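You operate a simulated robot arm through the tools that you are given. There is no shell and no other tool. Be economical: measure what you need, move in short steps, check, and stop when the job is done.

Carry out the task below with a simulated robot arm. There is one attempt and no reset: what you move stays moved.

TASK
Put the red dice from the dice tray on the white dish. Then put one of the sachets from the table on the coaster there.
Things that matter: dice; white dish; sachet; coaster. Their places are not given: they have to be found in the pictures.

It is judged by the outcome, as a careful person would: the job done as asked, and still so three seconds after it is handed in. It fails if anything else is knocked over, pushed out of place, dropped, spilled or broken.

THE ROBOT
A 7-joint arm with a two-finger parallel gripper, fixed in place. Base frame: the origin is at the foot of the arm, x ahead of it, y to its left, z up; the work surface is at about z = 0. Lengths are in m, angles in rad, forces in N, time in s.
With the tool pointing down near the work surface it reaches from about 0.24 to 0.62 m from the base axis. Its first joint turns from -1.152 to 1.152 rad. Payload 2.6 kg.
Tool frame: the origin (TCP) lies between the finger pads and is the grasp point; the fingertips stand 0.03 m ahead of it; z points along the fingers, y is the line along which they close. The gripper opens to 0.094 m. The fingers are 0.028 m wide and 0.01 m thick; the gripper's body (0.05 by 0.096 m) begins 0.055 m behind the TCP.
Orientation is that of the tool frame in the base frame, as a unit quaternion [w, x, y, z]. With the fingers straight down and closing along the base's y, the tool's x points along the base's -x, its y along +y and its z along -z.

THE INTERFACE
- The arm moves only by the tool servo_tool. Its argument "steps" is a list of rows, each an object of numbers (a shift or turn left out is 0, a gripper value left out holds the last): "claw": the finger opening in mm, from 0 to 94; "tx", "ty", "tz": the shift along the tool's x, y, z in mm; "wx", "wy", "wz": the turn, a rotation vector about the tool's x, y, z in rad. In form: [{"claw": .., "tx": .., "ty": .., "tz": .., "wx": .., "wy": .., "wz": ..}, ...]. A call has 1 to 10 rows; each row is the pose to reach, as a shift and turn from the pose commanded when the call began, along the tool's axes at that moment. A row lasts 0.2 s, in which the tool goes at most 0.05 m and 0.15 rad; a call with a longer step from one row to the next is refused whole, and so is a gripper value outside its range. A pose out of reach is approached as far as the arm can. The call stops where the force on the tool passes 40 N (or 10 N more than at its start, if that is more) or the arm is blocked; 0.2 s more then pass. The fingers move at their own pace (about 0.072 m/s each) and stop on an object; they squeeze with about 42 N. The grip force told is the motor's: it shows also when the fingers shut on nothing. Time passes only in rows, and 0.2 s behind the last, so rows that repeat a pose let the fingers close. It gives the time, the measured TCP pose, the force on the tool (base axes), the opening and the grip force at its end, in the units of the frame above (readings bear some noise).
- Cameras (640 x 400 px; columns grow to the right, rows downward): "scene" is fixed at [0.0435, 0.4403, 0.5645]; the picture's right is [-0.69, -0.73, 0.00], its down [-0.40, 0.38, -0.84] and it looks along [0.61, -0.57, -0.55] (base axes); focal length 322 px, centre (320, 200). "wrist" rides on the gripper at [-0.037, 0, -0.058] in the tool frame; the picture's right is [0.00, -1.00, 0.00], its down [0.97, 0.00, -0.24] and it looks along [0.24, 0.00, 0.97] (tool axes); focal length 218 px, centre (320, 200).
- camera(camera): a new picture of that camera. No time passes.
- probe_pixels(camera, pixels): for up to 12 pixels [column, row] of the newest picture of that camera ("zoom" is the newest enlarged one), the place [x, y, z] in the base frame of the surface seen there, good to about 0.003 m. No time passes.
- enlarge(camera, box): a new picture of the part [left, top, right, bottom] of that camera's present view, enlarged. No time passes.
- job_done(): hands the job in; it is judged then, once.

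Work in short steps. Measure before you move; look again where a grasp or a placing could have gone wrong, and mend it. You have 80 turns and 54 pictures in all, the two below and enlarged ones among them. Open the gripper and draw the arm clear of the work before you hand the job in, unless the task says otherwise; then end with one line.

The tools are called as name(argument=value, ...) on one line, values as JSON. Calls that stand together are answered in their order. servo_tool: Moves the arm, as the interface text tells. Its arguments: {"type":"object","properties":{"steps":{"type":"array","items":{"type":"object","properties":{"claw":{"type":"number"},"tx":{"type":"number"},"ty":{"type":"number"},"tz":{"type":"number"},"wx":{"type":"number"},"wy":{"type":"number"},"wz":{"type":"number"}}}}},"required":["steps"]} The other tools are called the same way: camera (camera) takes a picture; probe_pixels (camera, pixels) gives the place of the surface under pixels of a picture; enlarge (camera, box) takes an enlarged picture of a part of a camera's view; job_done () hands the job in.

At the start:

```text
clock: 0.0
eef_pos: [0.3376, -0.1512, 0.3069]
ee_rot: [0.0, -0.001, 1.0, 0.0]
force: [0.5, -0.1, 0.9]
opening: 0.0938
gripper_force: 0.1
```

scene: 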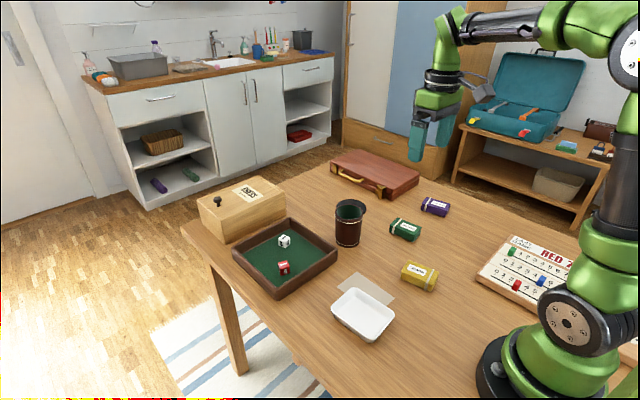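
wrist: 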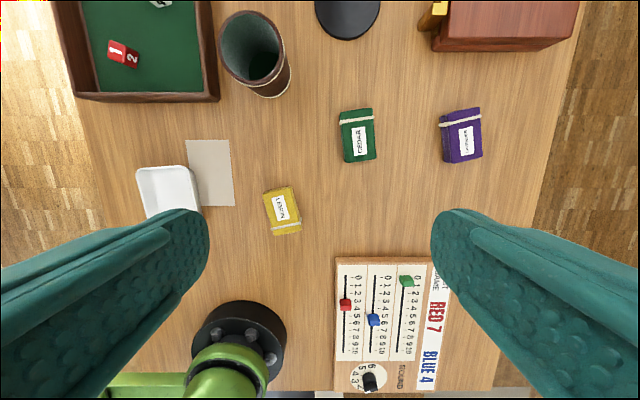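

I'll look closer at the tray, the possible coaster and the sachets.

enlarge(camera="scene", box=[200, 160, 460, 350])

enlarge(camera="wrist", box=[50, 0, 400, 240])

probe_pixels(camera="wrist", pixels=[[116, 50], [132, 60], [167, 180], [213, 172], [283, 210], [357, 136], [348, 18], [461, 136], [100, 98], [210, 90], [150, 60], [205, 40]])

probe_pixels(camera="scene", pixels=[[282, 267], [284, 241], [362, 316], [369, 287], [420, 270], [404, 229], [434, 206], [358, 207], [349, 207], [286, 294], [235, 252], [335, 256]])

```text
2.11 times, centred on (330, 255) of scene
```

zoom: 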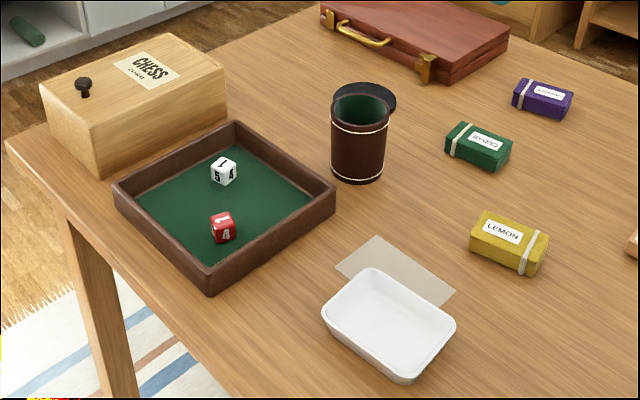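

```text
1.67 times, centred on (225, 120) of wrist
```

zoom: 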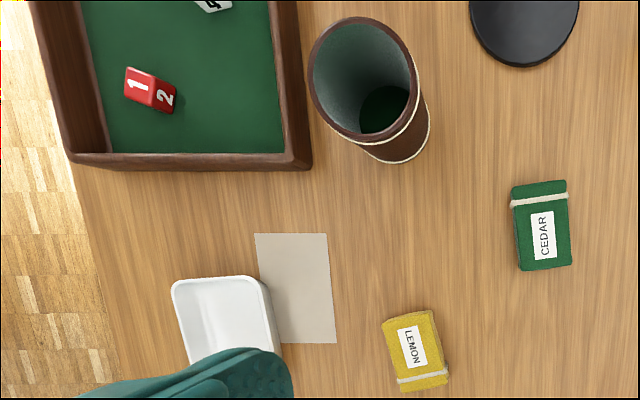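

```text
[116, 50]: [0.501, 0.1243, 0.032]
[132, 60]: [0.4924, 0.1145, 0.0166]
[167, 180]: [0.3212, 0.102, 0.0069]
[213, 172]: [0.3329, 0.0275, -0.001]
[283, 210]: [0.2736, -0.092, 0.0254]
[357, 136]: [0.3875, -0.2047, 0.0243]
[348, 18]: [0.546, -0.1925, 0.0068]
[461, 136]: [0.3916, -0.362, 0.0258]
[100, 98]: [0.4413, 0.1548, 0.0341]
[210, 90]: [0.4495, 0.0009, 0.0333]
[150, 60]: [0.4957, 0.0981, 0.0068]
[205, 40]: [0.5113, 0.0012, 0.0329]
```

```text
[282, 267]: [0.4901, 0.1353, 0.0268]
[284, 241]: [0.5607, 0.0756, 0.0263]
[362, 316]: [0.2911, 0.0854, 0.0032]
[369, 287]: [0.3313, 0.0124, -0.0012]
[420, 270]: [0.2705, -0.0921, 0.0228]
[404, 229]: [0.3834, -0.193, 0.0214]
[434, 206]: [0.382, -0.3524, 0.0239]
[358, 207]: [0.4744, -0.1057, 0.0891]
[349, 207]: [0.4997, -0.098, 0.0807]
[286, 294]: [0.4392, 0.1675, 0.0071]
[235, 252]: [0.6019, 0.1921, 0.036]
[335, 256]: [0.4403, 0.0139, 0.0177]
```

The red die is near (0.497, 0.123); a dark disc near (0.546, -0.193) looks like the coaster. I move to a higher viewpoint above the tray to see it all.

servo_tool(steps=[{"tx": -20, "ty": 35}, {"tx": -40, "ty": 70}, {"tx": -60, "ty": 105}, {"tx": -80, "ty": 140}, {"tx": -90, "ty": 160}, {"tx": -90, "ty": 160}])

camera(camera="wrist")

```text
clock: 1.4
eef_pos: [0.4309, 0.0094, 0.3055]
ee_rot: [0.0, 0.001, 1.0, 0.0]
force: [-0.1, 0.1, -0.4]
opening: 0.0941
gripper_force: 0.0
```

```text
49 pictures are left
```

wrist: 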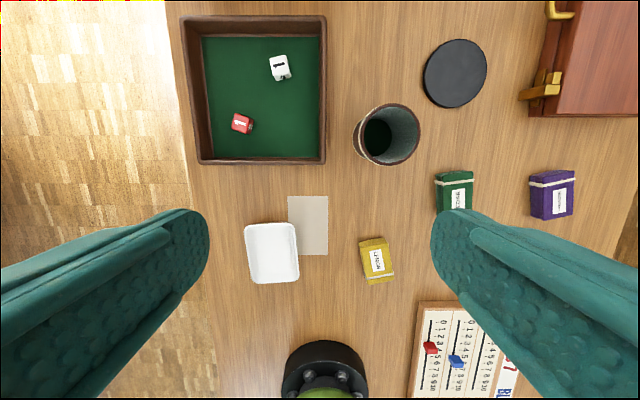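

enlarge(camera="wrist", box=[215, 95, 271, 130])

probe_pixels(camera="wrist", pixels=[[455, 73], [455, 40], [455, 106], [424, 73], [486, 73], [271, 252], [308, 220], [240, 123], [249, 127], [195, 125], [260, 160], [255, 252]])

enlarge(camera="wrist", box=[230, 160, 480, 310])

```text
11.43 times, centred on (243, 112) of wrist
```

zoom: 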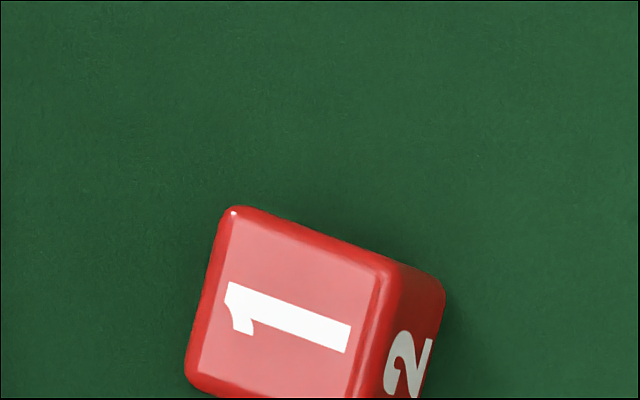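

```text
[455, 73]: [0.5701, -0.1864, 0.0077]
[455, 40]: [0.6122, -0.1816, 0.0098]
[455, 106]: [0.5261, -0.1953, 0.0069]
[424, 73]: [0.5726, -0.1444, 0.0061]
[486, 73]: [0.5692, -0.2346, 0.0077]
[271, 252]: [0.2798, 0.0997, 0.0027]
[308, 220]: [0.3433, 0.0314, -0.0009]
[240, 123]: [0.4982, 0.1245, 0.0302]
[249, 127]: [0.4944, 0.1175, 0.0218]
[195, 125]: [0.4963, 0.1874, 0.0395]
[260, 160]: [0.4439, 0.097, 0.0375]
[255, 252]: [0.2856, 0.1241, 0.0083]
```

```text
2.56 times, centred on (355, 235) of wrist
```

zoom: 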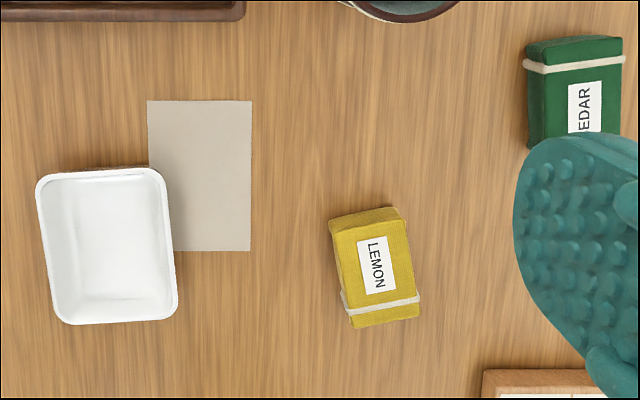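

The die's centre is about (0.501, 0.124), top z 0.031, turned ~19° clockwise. I move above it, turning the tool and setting a 50 mm opening.

servo_tool(steps=[{"claw": 50, "tx": -20, "ty": 35, "tz": 10, "wz": 0.12}, {"tx": -45, "ty": 70, "tz": 30, "wz": 0.24}, {"tx": -70, "ty": 100, "tz": 55, "wz": 0.33}, {"tx": -70, "ty": 115, "tz": 95, "wz": 0.33}, {"tx": -70, "ty": 115, "tz": 140, "wz": 0.33}, {"tx": -70, "ty": 115, "tz": 185, "wz": 0.33}, {"tx": -70, "ty": 115, "tz": 185, "wz": 0.33}])

camera(camera="wrist")

enlarge(camera="wrist", box=[240, 150, 400, 250])

```text
clock: 3.0
eef_pos: [0.5007, 0.1242, 0.1233]
ee_rot: [0.0, 0.165, 0.986, 0.0]
force: [0.0, -0.2, 0.3]
opening: 0.0503
gripper_force: 0.0
```

```text
46 pictures are left
```

wrist: 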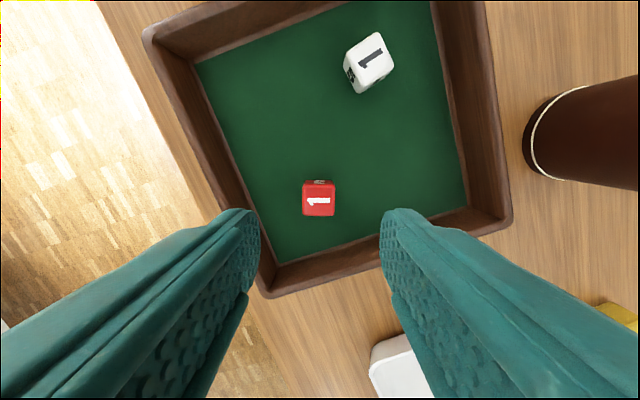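

```text
4.00 times, centred on (320, 200) of wrist
```

zoom: 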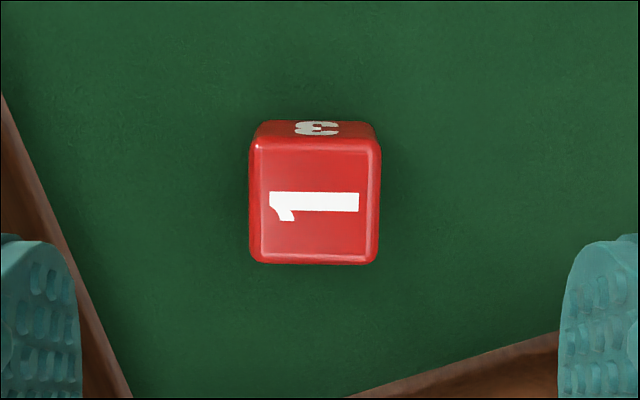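

The die is aligned and centred between the fingers. I descend to TCP z≈0.042 (tips at ~0.012), then close.

servo_tool(steps=[{"tz": 30}, {"tz": 55}, {"tz": 72}, {"tz": 81}, {"tz": 81}, {"tz": 81, "claw": 15}, {"tz": 81}, {"tz": 81}])

```text
clock: 4.8
eef_pos: [0.4977, 0.1235, 0.0414]
ee_rot: [0.001, 0.164, 0.987, 0.0]
force: [0.2, -1.0, 0.1]
opening: 0.0222
gripper_force: 42.2
```

The die is held (opening 22 mm). I lift it and carry it over the dish near (0.288, 0.097), turning the tool back.

servo_tool(steps=[{"tz": -35}, {"tz": -75}, {"tz": -105}, {"tx": 40, "ty": -20, "tz": -105, "wz": -0.1}, {"tx": 80, "ty": -40, "tz": -105, "wz": -0.2}, {"tx": 120, "ty": -60, "tz": -105, "wz": -0.3}, {"tx": 160, "ty": -80, "tz": -105, "wz": -0.33}, {"tx": 190, "ty": -94, "tz": -105, "wz": -0.33}, {"tx": 190, "ty": -94, "tz": -105, "wz": -0.33}])

camera(camera="wrist")

camera(camera="scene")

```text
clock: 6.8
eef_pos: [0.2874, 0.0983, 0.1464]
ee_rot: [0.0, -0.001, 1.0, -0.001]
force: [-0.9, 0.1, -0.5]
opening: 0.0219
gripper_force: 41.8
```

```text
44 pictures are left
```

wrist: 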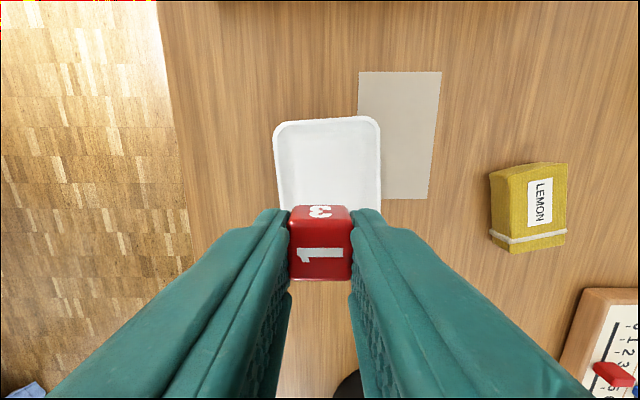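

```text
43 pictures are left
```

scene: 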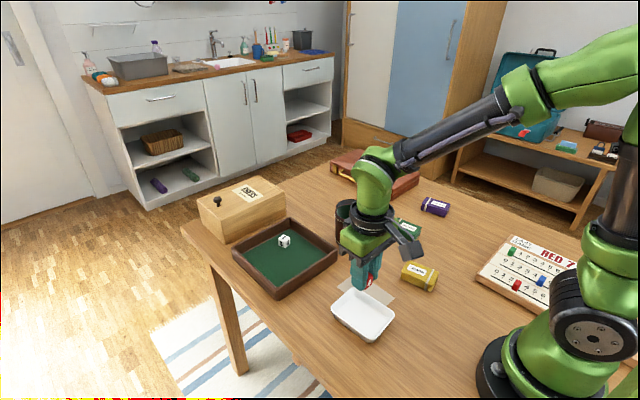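

Dish rim centre works out at (0.288, 0.092). I shift 6 mm and lower until the die is nearly at the dish floor.

servo_tool(steps=[{"ty": -6, "tz": 30}, {"ty": -6, "tz": 60}, {"ty": -6, "tz": 85}, {"ty": -6, "tz": 98}, {"ty": -6, "tz": 104}, {"ty": -6, "tz": 104}])

enlarge(camera="scene", box=[300, 250, 440, 350])

```text
clock: 8.2
eef_pos: [0.2865, 0.0894, 0.0435]
ee_rot: [0.0, 0.0, 1.0, -0.001]
force: [-0.1, 0.0, 0.3]
opening: 0.022
gripper_force: 42.5
```

```text
4.00 times, centred on (370, 300) of scene
```

zoom: 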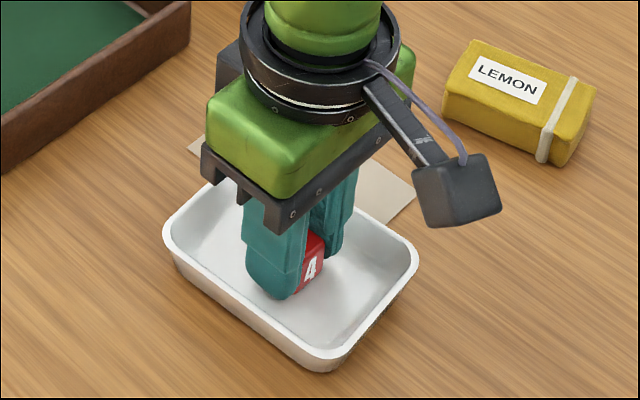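

Centred within the dish. I lower in small steps until a light contact shows.

servo_tool(steps=[{"tz": 1.5}, {"tz": 3}, {"tz": 4}, {"tz": 5}, {"tz": 5}])

```text
clock: 9.4
eef_pos: [0.2887, 0.0895, 0.0382]
ee_rot: [0.001, 0.0, 1.0, 0.001]
force: [-6.5, -0.6, 29.2]
opening: 0.0221
gripper_force: 42.5
```

Contact (29 N): the die is on the floor of the dish. I back off about 2 mm, open to 32 mm and rise.

servo_tool(steps=[{"tz": -1.5}, {"tz": -1.5, "claw": 34}, {"tz": -1.5}, {"tz": -15}, {"tz": -45}, {"tz": -85}, {"tz": -125}, {"tz": -125}])

enlarge(camera="scene", box=[300, 250, 440, 350])

camera(camera="wrist")

```text
clock: 11.2
eef_pos: [0.2871, 0.0878, 0.1636]
ee_rot: [0.001, 0.001, 1.0, 0.0]
force: [0.1, 0.1, -0.2]
opening: 0.034
gripper_force: 0.0
```

```text
4.00 times, centred on (370, 300) of scene
```

zoom: 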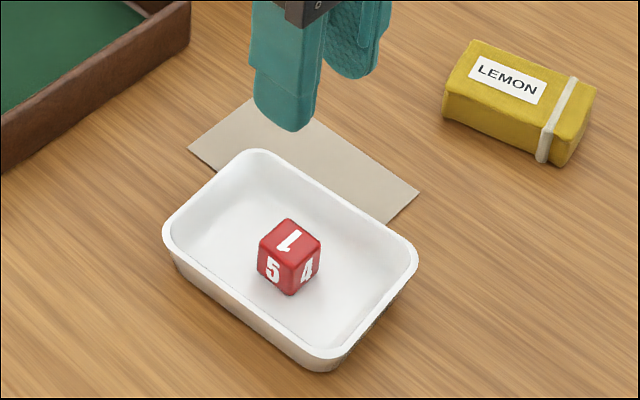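

```text
40 pictures are left
```

wrist: 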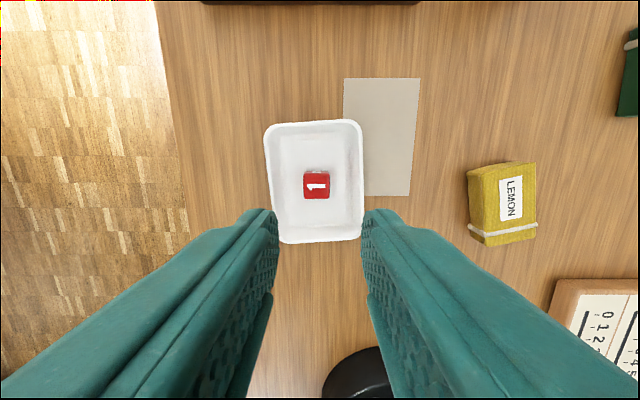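

The red die sits upright in the dish. Next the green sachet (0.385, -0.20), which is nearest the coaster; I rise and move over it to look.

servo_tool(steps=[{"claw": 80, "tz": -40}, {"tx": -10, "ty": -40, "tz": -60}, {"tx": -20, "ty": -80, "tz": -60}, {"tx": -30, "ty": -120, "tz": -60}, {"tx": -45, "ty": -160, "tz": -60}, {"tx": -60, "ty": -200, "tz": -60}, {"tx": -75, "ty": -240, "tz": -60}, {"tx": -85, "ty": -285, "tz": -60}, {"tx": -85, "ty": -285, "tz": -60}])

camera(camera="wrist")

```text
clock: 13.2
eef_pos: [0.3754, -0.2002, 0.2266]
ee_rot: [0.0, 0.0, 1.0, -0.001]
force: [0.3, -0.6, -0.1]
opening: 0.0798
gripper_force: 0.1
```

```text
39 pictures are left
```

wrist: 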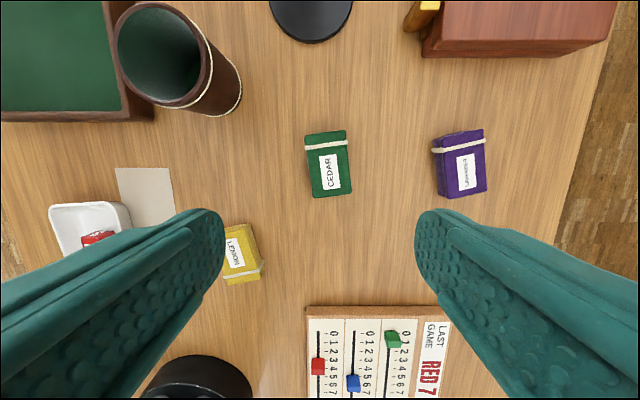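

enlarge(camera="wrist", box=[270, 115, 390, 215])

probe_pixels(camera="wrist", pixels=[[309, 140], [343, 136], [350, 188], [314, 192], [329, 162], [326, 133], [312, 40]])

```text
4.00 times, centred on (330, 165) of wrist
```

zoom: 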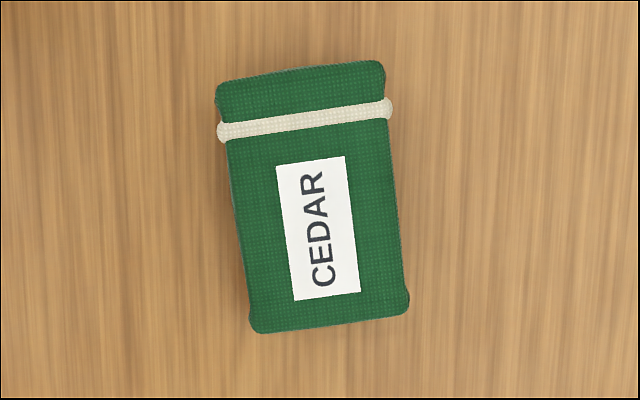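

```text
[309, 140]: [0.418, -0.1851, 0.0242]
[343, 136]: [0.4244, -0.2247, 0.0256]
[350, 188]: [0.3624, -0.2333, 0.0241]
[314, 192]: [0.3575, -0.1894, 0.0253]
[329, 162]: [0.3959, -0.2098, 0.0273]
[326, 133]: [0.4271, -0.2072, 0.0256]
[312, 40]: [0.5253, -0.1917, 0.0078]
```

The sachet centre is (0.391, -0.208), ~45×68 mm, turned ~7° counter-clockwise. I move above it and align.

servo_tool(steps=[{"tx": -8, "ty": -4, "tz": 40, "wz": -0.065}, {"tx": -16, "ty": -8, "tz": 80, "wz": -0.128}, {"tx": -16, "ty": -8, "tz": 110, "wz": -0.128}, {"tx": -16, "ty": -8, "tz": 120, "wz": -0.128}, {"tx": -16, "ty": -8, "tz": 120, "wz": -0.128}])

camera(camera="wrist")

```text
clock: 14.4
eef_pos: [0.3885, -0.2049, 0.1026]
ee_rot: [-0.001, -0.063, 0.998, 0.0]
force: [0.5, -1.0, 0.0]
opening: 0.08
gripper_force: 0.1
```

```text
37 pictures are left
```

wrist: 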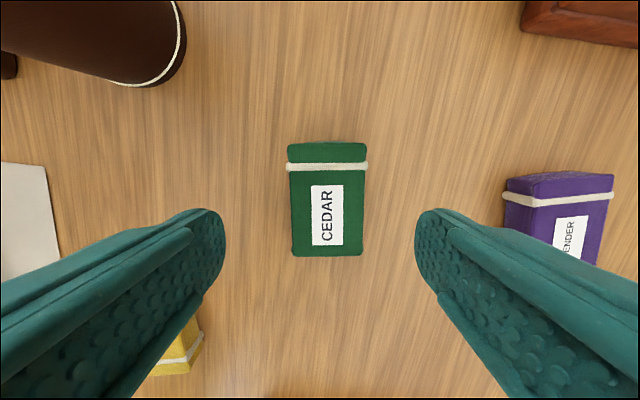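

Sachet is aligned; centre is ~5 mm to the right and ~3 mm ahead. I correct, descend to z≈0.037 and close.

servo_tool(steps=[{"tx": -3, "ty": -5, "tz": 25}, {"tx": -3, "ty": -5, "tz": 48}, {"tx": -3, "ty": -5, "tz": 60}, {"tx": -3, "ty": -5, "tz": 65}, {"tx": -3, "ty": -5, "tz": 65}, {"tx": -3, "ty": -5, "tz": 65, "claw": 25}, {"tx": -3, "ty": -5, "tz": 65}, {"tx": -3, "ty": -5, "tz": 65}, {"tx": -3, "ty": -5, "tz": 65}])

```text
clock: 16.4
eef_pos: [0.3941, -0.2091, 0.0374]
ee_rot: [0.001, -0.063, 0.998, 0.0]
force: [-0.1, 0.1, 0.5]
opening: 0.0488
gripper_force: 42.0
```

Gripped (49 mm). I lift and check the hold.

servo_tool(steps=[{"tz": -30}, {"tz": -70}, {"tz": -110}, {"tz": -145}, {"tz": -145}])

camera(camera="wrist")

camera(camera="scene")

```text
clock: 17.6
eef_pos: [0.3928, -0.2087, 0.184]
ee_rot: [0.0, -0.063, 0.998, 0.0]
force: [-0.2, -0.4, -0.3]
opening: 0.0485
gripper_force: 41.8
```

```text
36 pictures are left
```

wrist: 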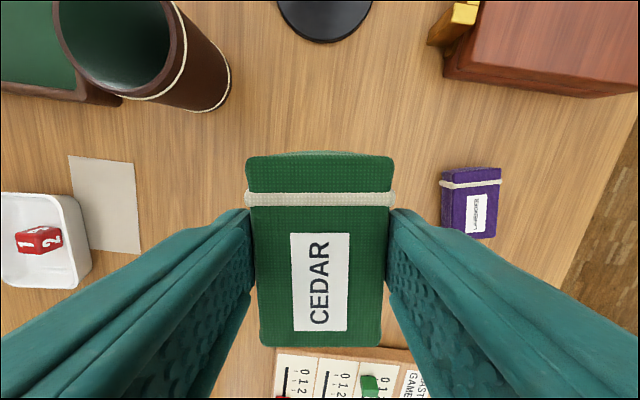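

```text
35 pictures are left
```

scene: 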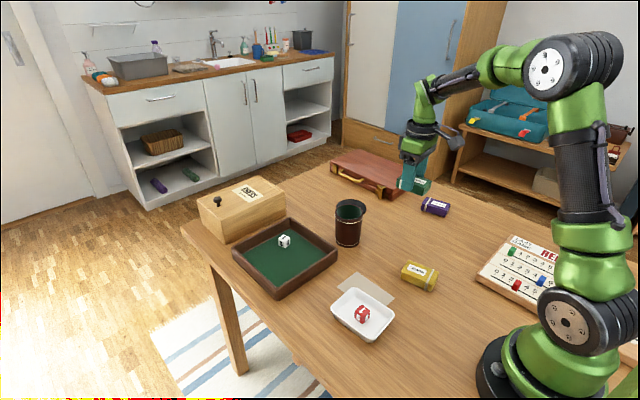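

Held well. I move forward toward the coaster, staying high.

servo_tool(steps=[{"tx": -35, "ty": 0}, {"tx": -70, "ty": 0}, {"tx": -105, "ty": 0}, {"tx": -135, "ty": 1}, {"tx": -146, "ty": 1.5}, {"tx": -146, "ty": 1.5}])

camera(camera="wrist")

```text
clock: 19.0
eef_pos: [0.5381, -0.187, 0.1848]
ee_rot: [-0.001, -0.064, 0.998, 0.0]
force: [0.7, 0.1, -0.4]
opening: 0.0486
gripper_force: 41.2
```

```text
34 pictures are left
```

wrist: 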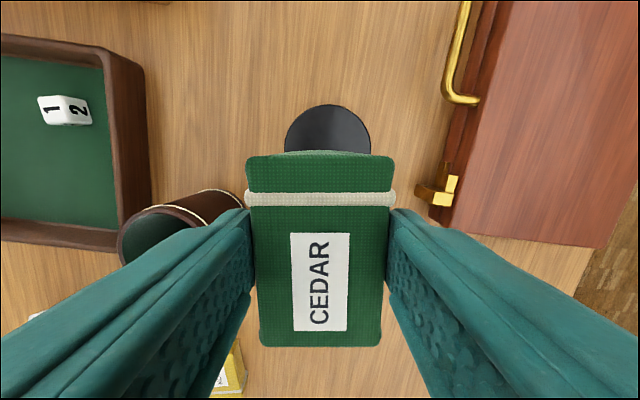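

probe_pixels(camera="wrist", pixels=[[328, 107], [327, 135], [288, 140], [369, 140], [286, 148], [370, 148], [300, 117], [356, 117], [445, 205], [440, 185], [180, 215], [520, 150]])

enlarge(camera="wrist", box=[260, 90, 400, 180])

```text
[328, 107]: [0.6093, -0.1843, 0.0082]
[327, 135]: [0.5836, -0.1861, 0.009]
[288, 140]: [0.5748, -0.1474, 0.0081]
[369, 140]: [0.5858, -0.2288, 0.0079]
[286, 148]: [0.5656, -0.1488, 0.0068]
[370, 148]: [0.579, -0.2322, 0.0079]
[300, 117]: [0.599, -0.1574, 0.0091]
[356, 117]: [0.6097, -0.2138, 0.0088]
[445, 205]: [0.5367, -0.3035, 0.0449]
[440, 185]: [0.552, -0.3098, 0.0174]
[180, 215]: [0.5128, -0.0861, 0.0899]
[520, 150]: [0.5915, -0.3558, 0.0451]
```

```text
4.44 times, centred on (330, 135) of wrist
```

zoom: 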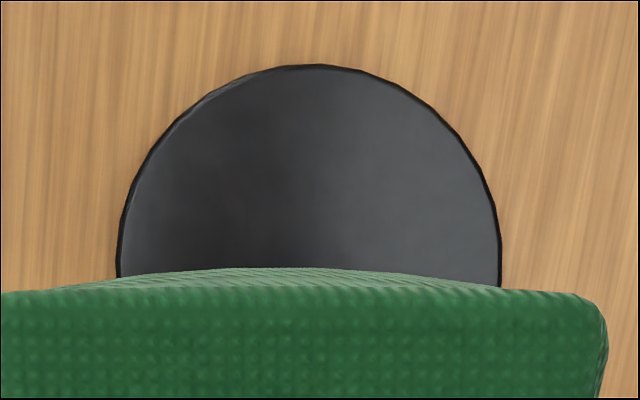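

Coaster centre ≈ (0.568, -0.190), top z 0.008. I go over it and lower to just above contact (z≈0.052).

servo_tool(steps=[{"tx": -16, "ty": -3}, {"tx": -31.5, "ty": -6.5}, {"tx": -31.5, "ty": -6.5, "tz": 30}, {"tx": -31.5, "ty": -6.5, "tz": 65}, {"tx": -31.5, "ty": -6.5, "tz": 95}, {"tx": -31.5, "ty": -6.5, "tz": 120}, {"tx": -31.5, "ty": -6.5, "tz": 131}, {"tx": -31.5, "ty": -6.5, "tz": 131}])

camera(camera="wrist")

enlarge(camera="scene", box=[290, 130, 450, 230])

```text
clock: 20.8
eef_pos: [0.5707, -0.1895, 0.0524]
ee_rot: [0.0, -0.064, 0.998, 0.0]
force: [-0.5, 0.4, -0.2]
opening: 0.0487
gripper_force: 42.1
```

```text
32 pictures are left
```

wrist: 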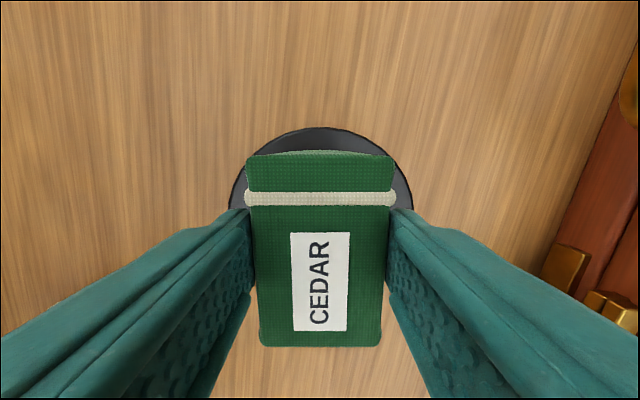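

```text
4.00 times, centred on (370, 180) of scene
```

zoom: 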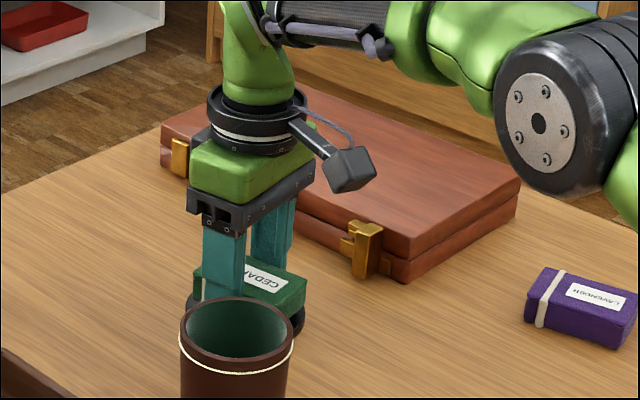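

Positioned over the coaster. I lower in small steps until contact.

servo_tool(steps=[{"tz": 3}, {"tz": 5}, {"tz": 6}, {"tz": 7}, {"tz": 7}])

```text
clock: 22.0
eef_pos: [0.5703, -0.1899, 0.0469]
ee_rot: [0.002, -0.064, 0.998, -0.001]
force: [-1.6, -1.5, 10.0]
opening: 0.0486
gripper_force: 41.7
```

Light contact (10 N), so the sachet rests on the coaster. I open to 70 mm and rise.

servo_tool(steps=[{"tz": -0.5}, {"tz": -0.5, "claw": 68}, {"tz": -0.5}, {"tz": -0.5}, {"tz": -20}, {"tz": -60}, {"tz": -105}, {"tz": -150}, {"tz": -170}])

camera(camera="wrist")

enlarge(camera="scene", box=[200, 160, 460, 350])

```text
clock: 24.0
eef_pos: [0.5637, -0.1776, 0.2114]
ee_rot: [0.001, -0.065, 0.998, 0.001]
force: [0.1, -0.2, -0.4]
opening: 0.0679
gripper_force: 0.1
out of reach, approached as far as the arm can: row 8, 9
```

```text
30 pictures are left
```

wrist: 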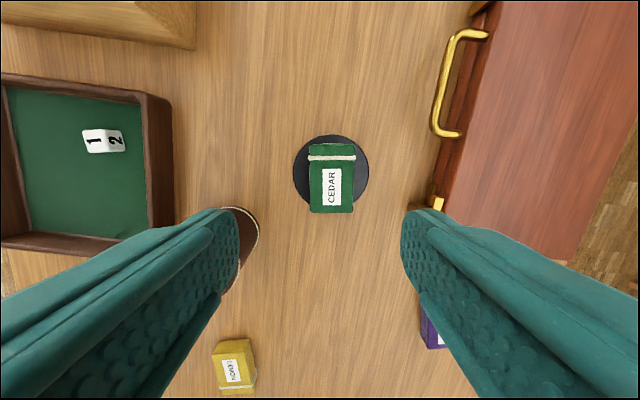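

```text
2.11 times, centred on (330, 255) of scene
```

zoom: 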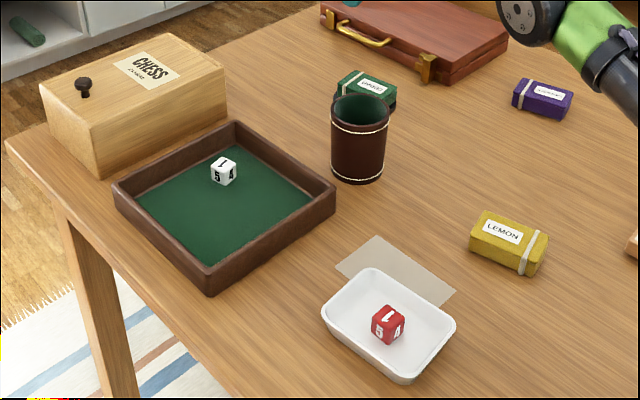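

The sachet is on the coaster, but seems toward its near edge; I measure.

enlarge(camera="wrist", box=[270, 120, 398, 225])

probe_pixels(camera="wrist", pixels=[[332, 137], [296, 172], [366, 172], [331, 147], [332, 209], [311, 178], [353, 178], [331, 178]])

```text
3.81 times, centred on (334, 172) of wrist
```

zoom: 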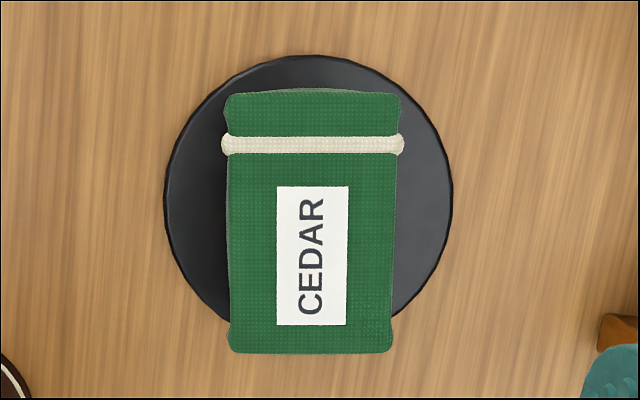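

```text
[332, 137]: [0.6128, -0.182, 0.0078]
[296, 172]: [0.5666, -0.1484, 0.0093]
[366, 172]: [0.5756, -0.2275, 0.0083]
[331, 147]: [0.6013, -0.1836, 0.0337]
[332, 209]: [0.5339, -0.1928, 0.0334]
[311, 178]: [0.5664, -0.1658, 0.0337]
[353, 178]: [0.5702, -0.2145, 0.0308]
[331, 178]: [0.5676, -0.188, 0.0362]
```

Sachet centre (0.568, -0.189) matches the coaster centre. I draw the arm back and wait out a moment, then check once.

servo_tool(steps=[{"tx": 40}, {"tx": 80, "tz": -20}, {"tx": 120, "tz": -50}, {"tx": 150, "tz": -80, "claw": 90}, {"tx": 150, "tz": -80}, {"tx": 150, "tz": -80}])

camera(camera="wrist")

```text
clock: 25.4
eef_pos: [0.5012, -0.2278, 0.3042]
ee_rot: [0.0, -0.064, 0.998, 0.0]
force: [-0.3, -0.4, 0.6]
opening: 0.0899
gripper_force: 0.1
out of reach, approached as far as the arm can: row 1, 2, 3, 4, 5, 6
```

```text
27 pictures are left
```

wrist: 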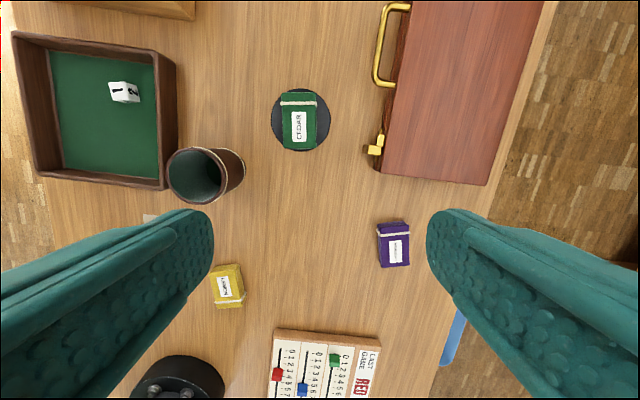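

All is in place and the arm is clear; I hand in.

job_done()

```text
The job is handed in.
```

The red die is on the white dish and the green Cedar sachet is centred on the black coaster. Nothing else looked disturbed in the last pictures.
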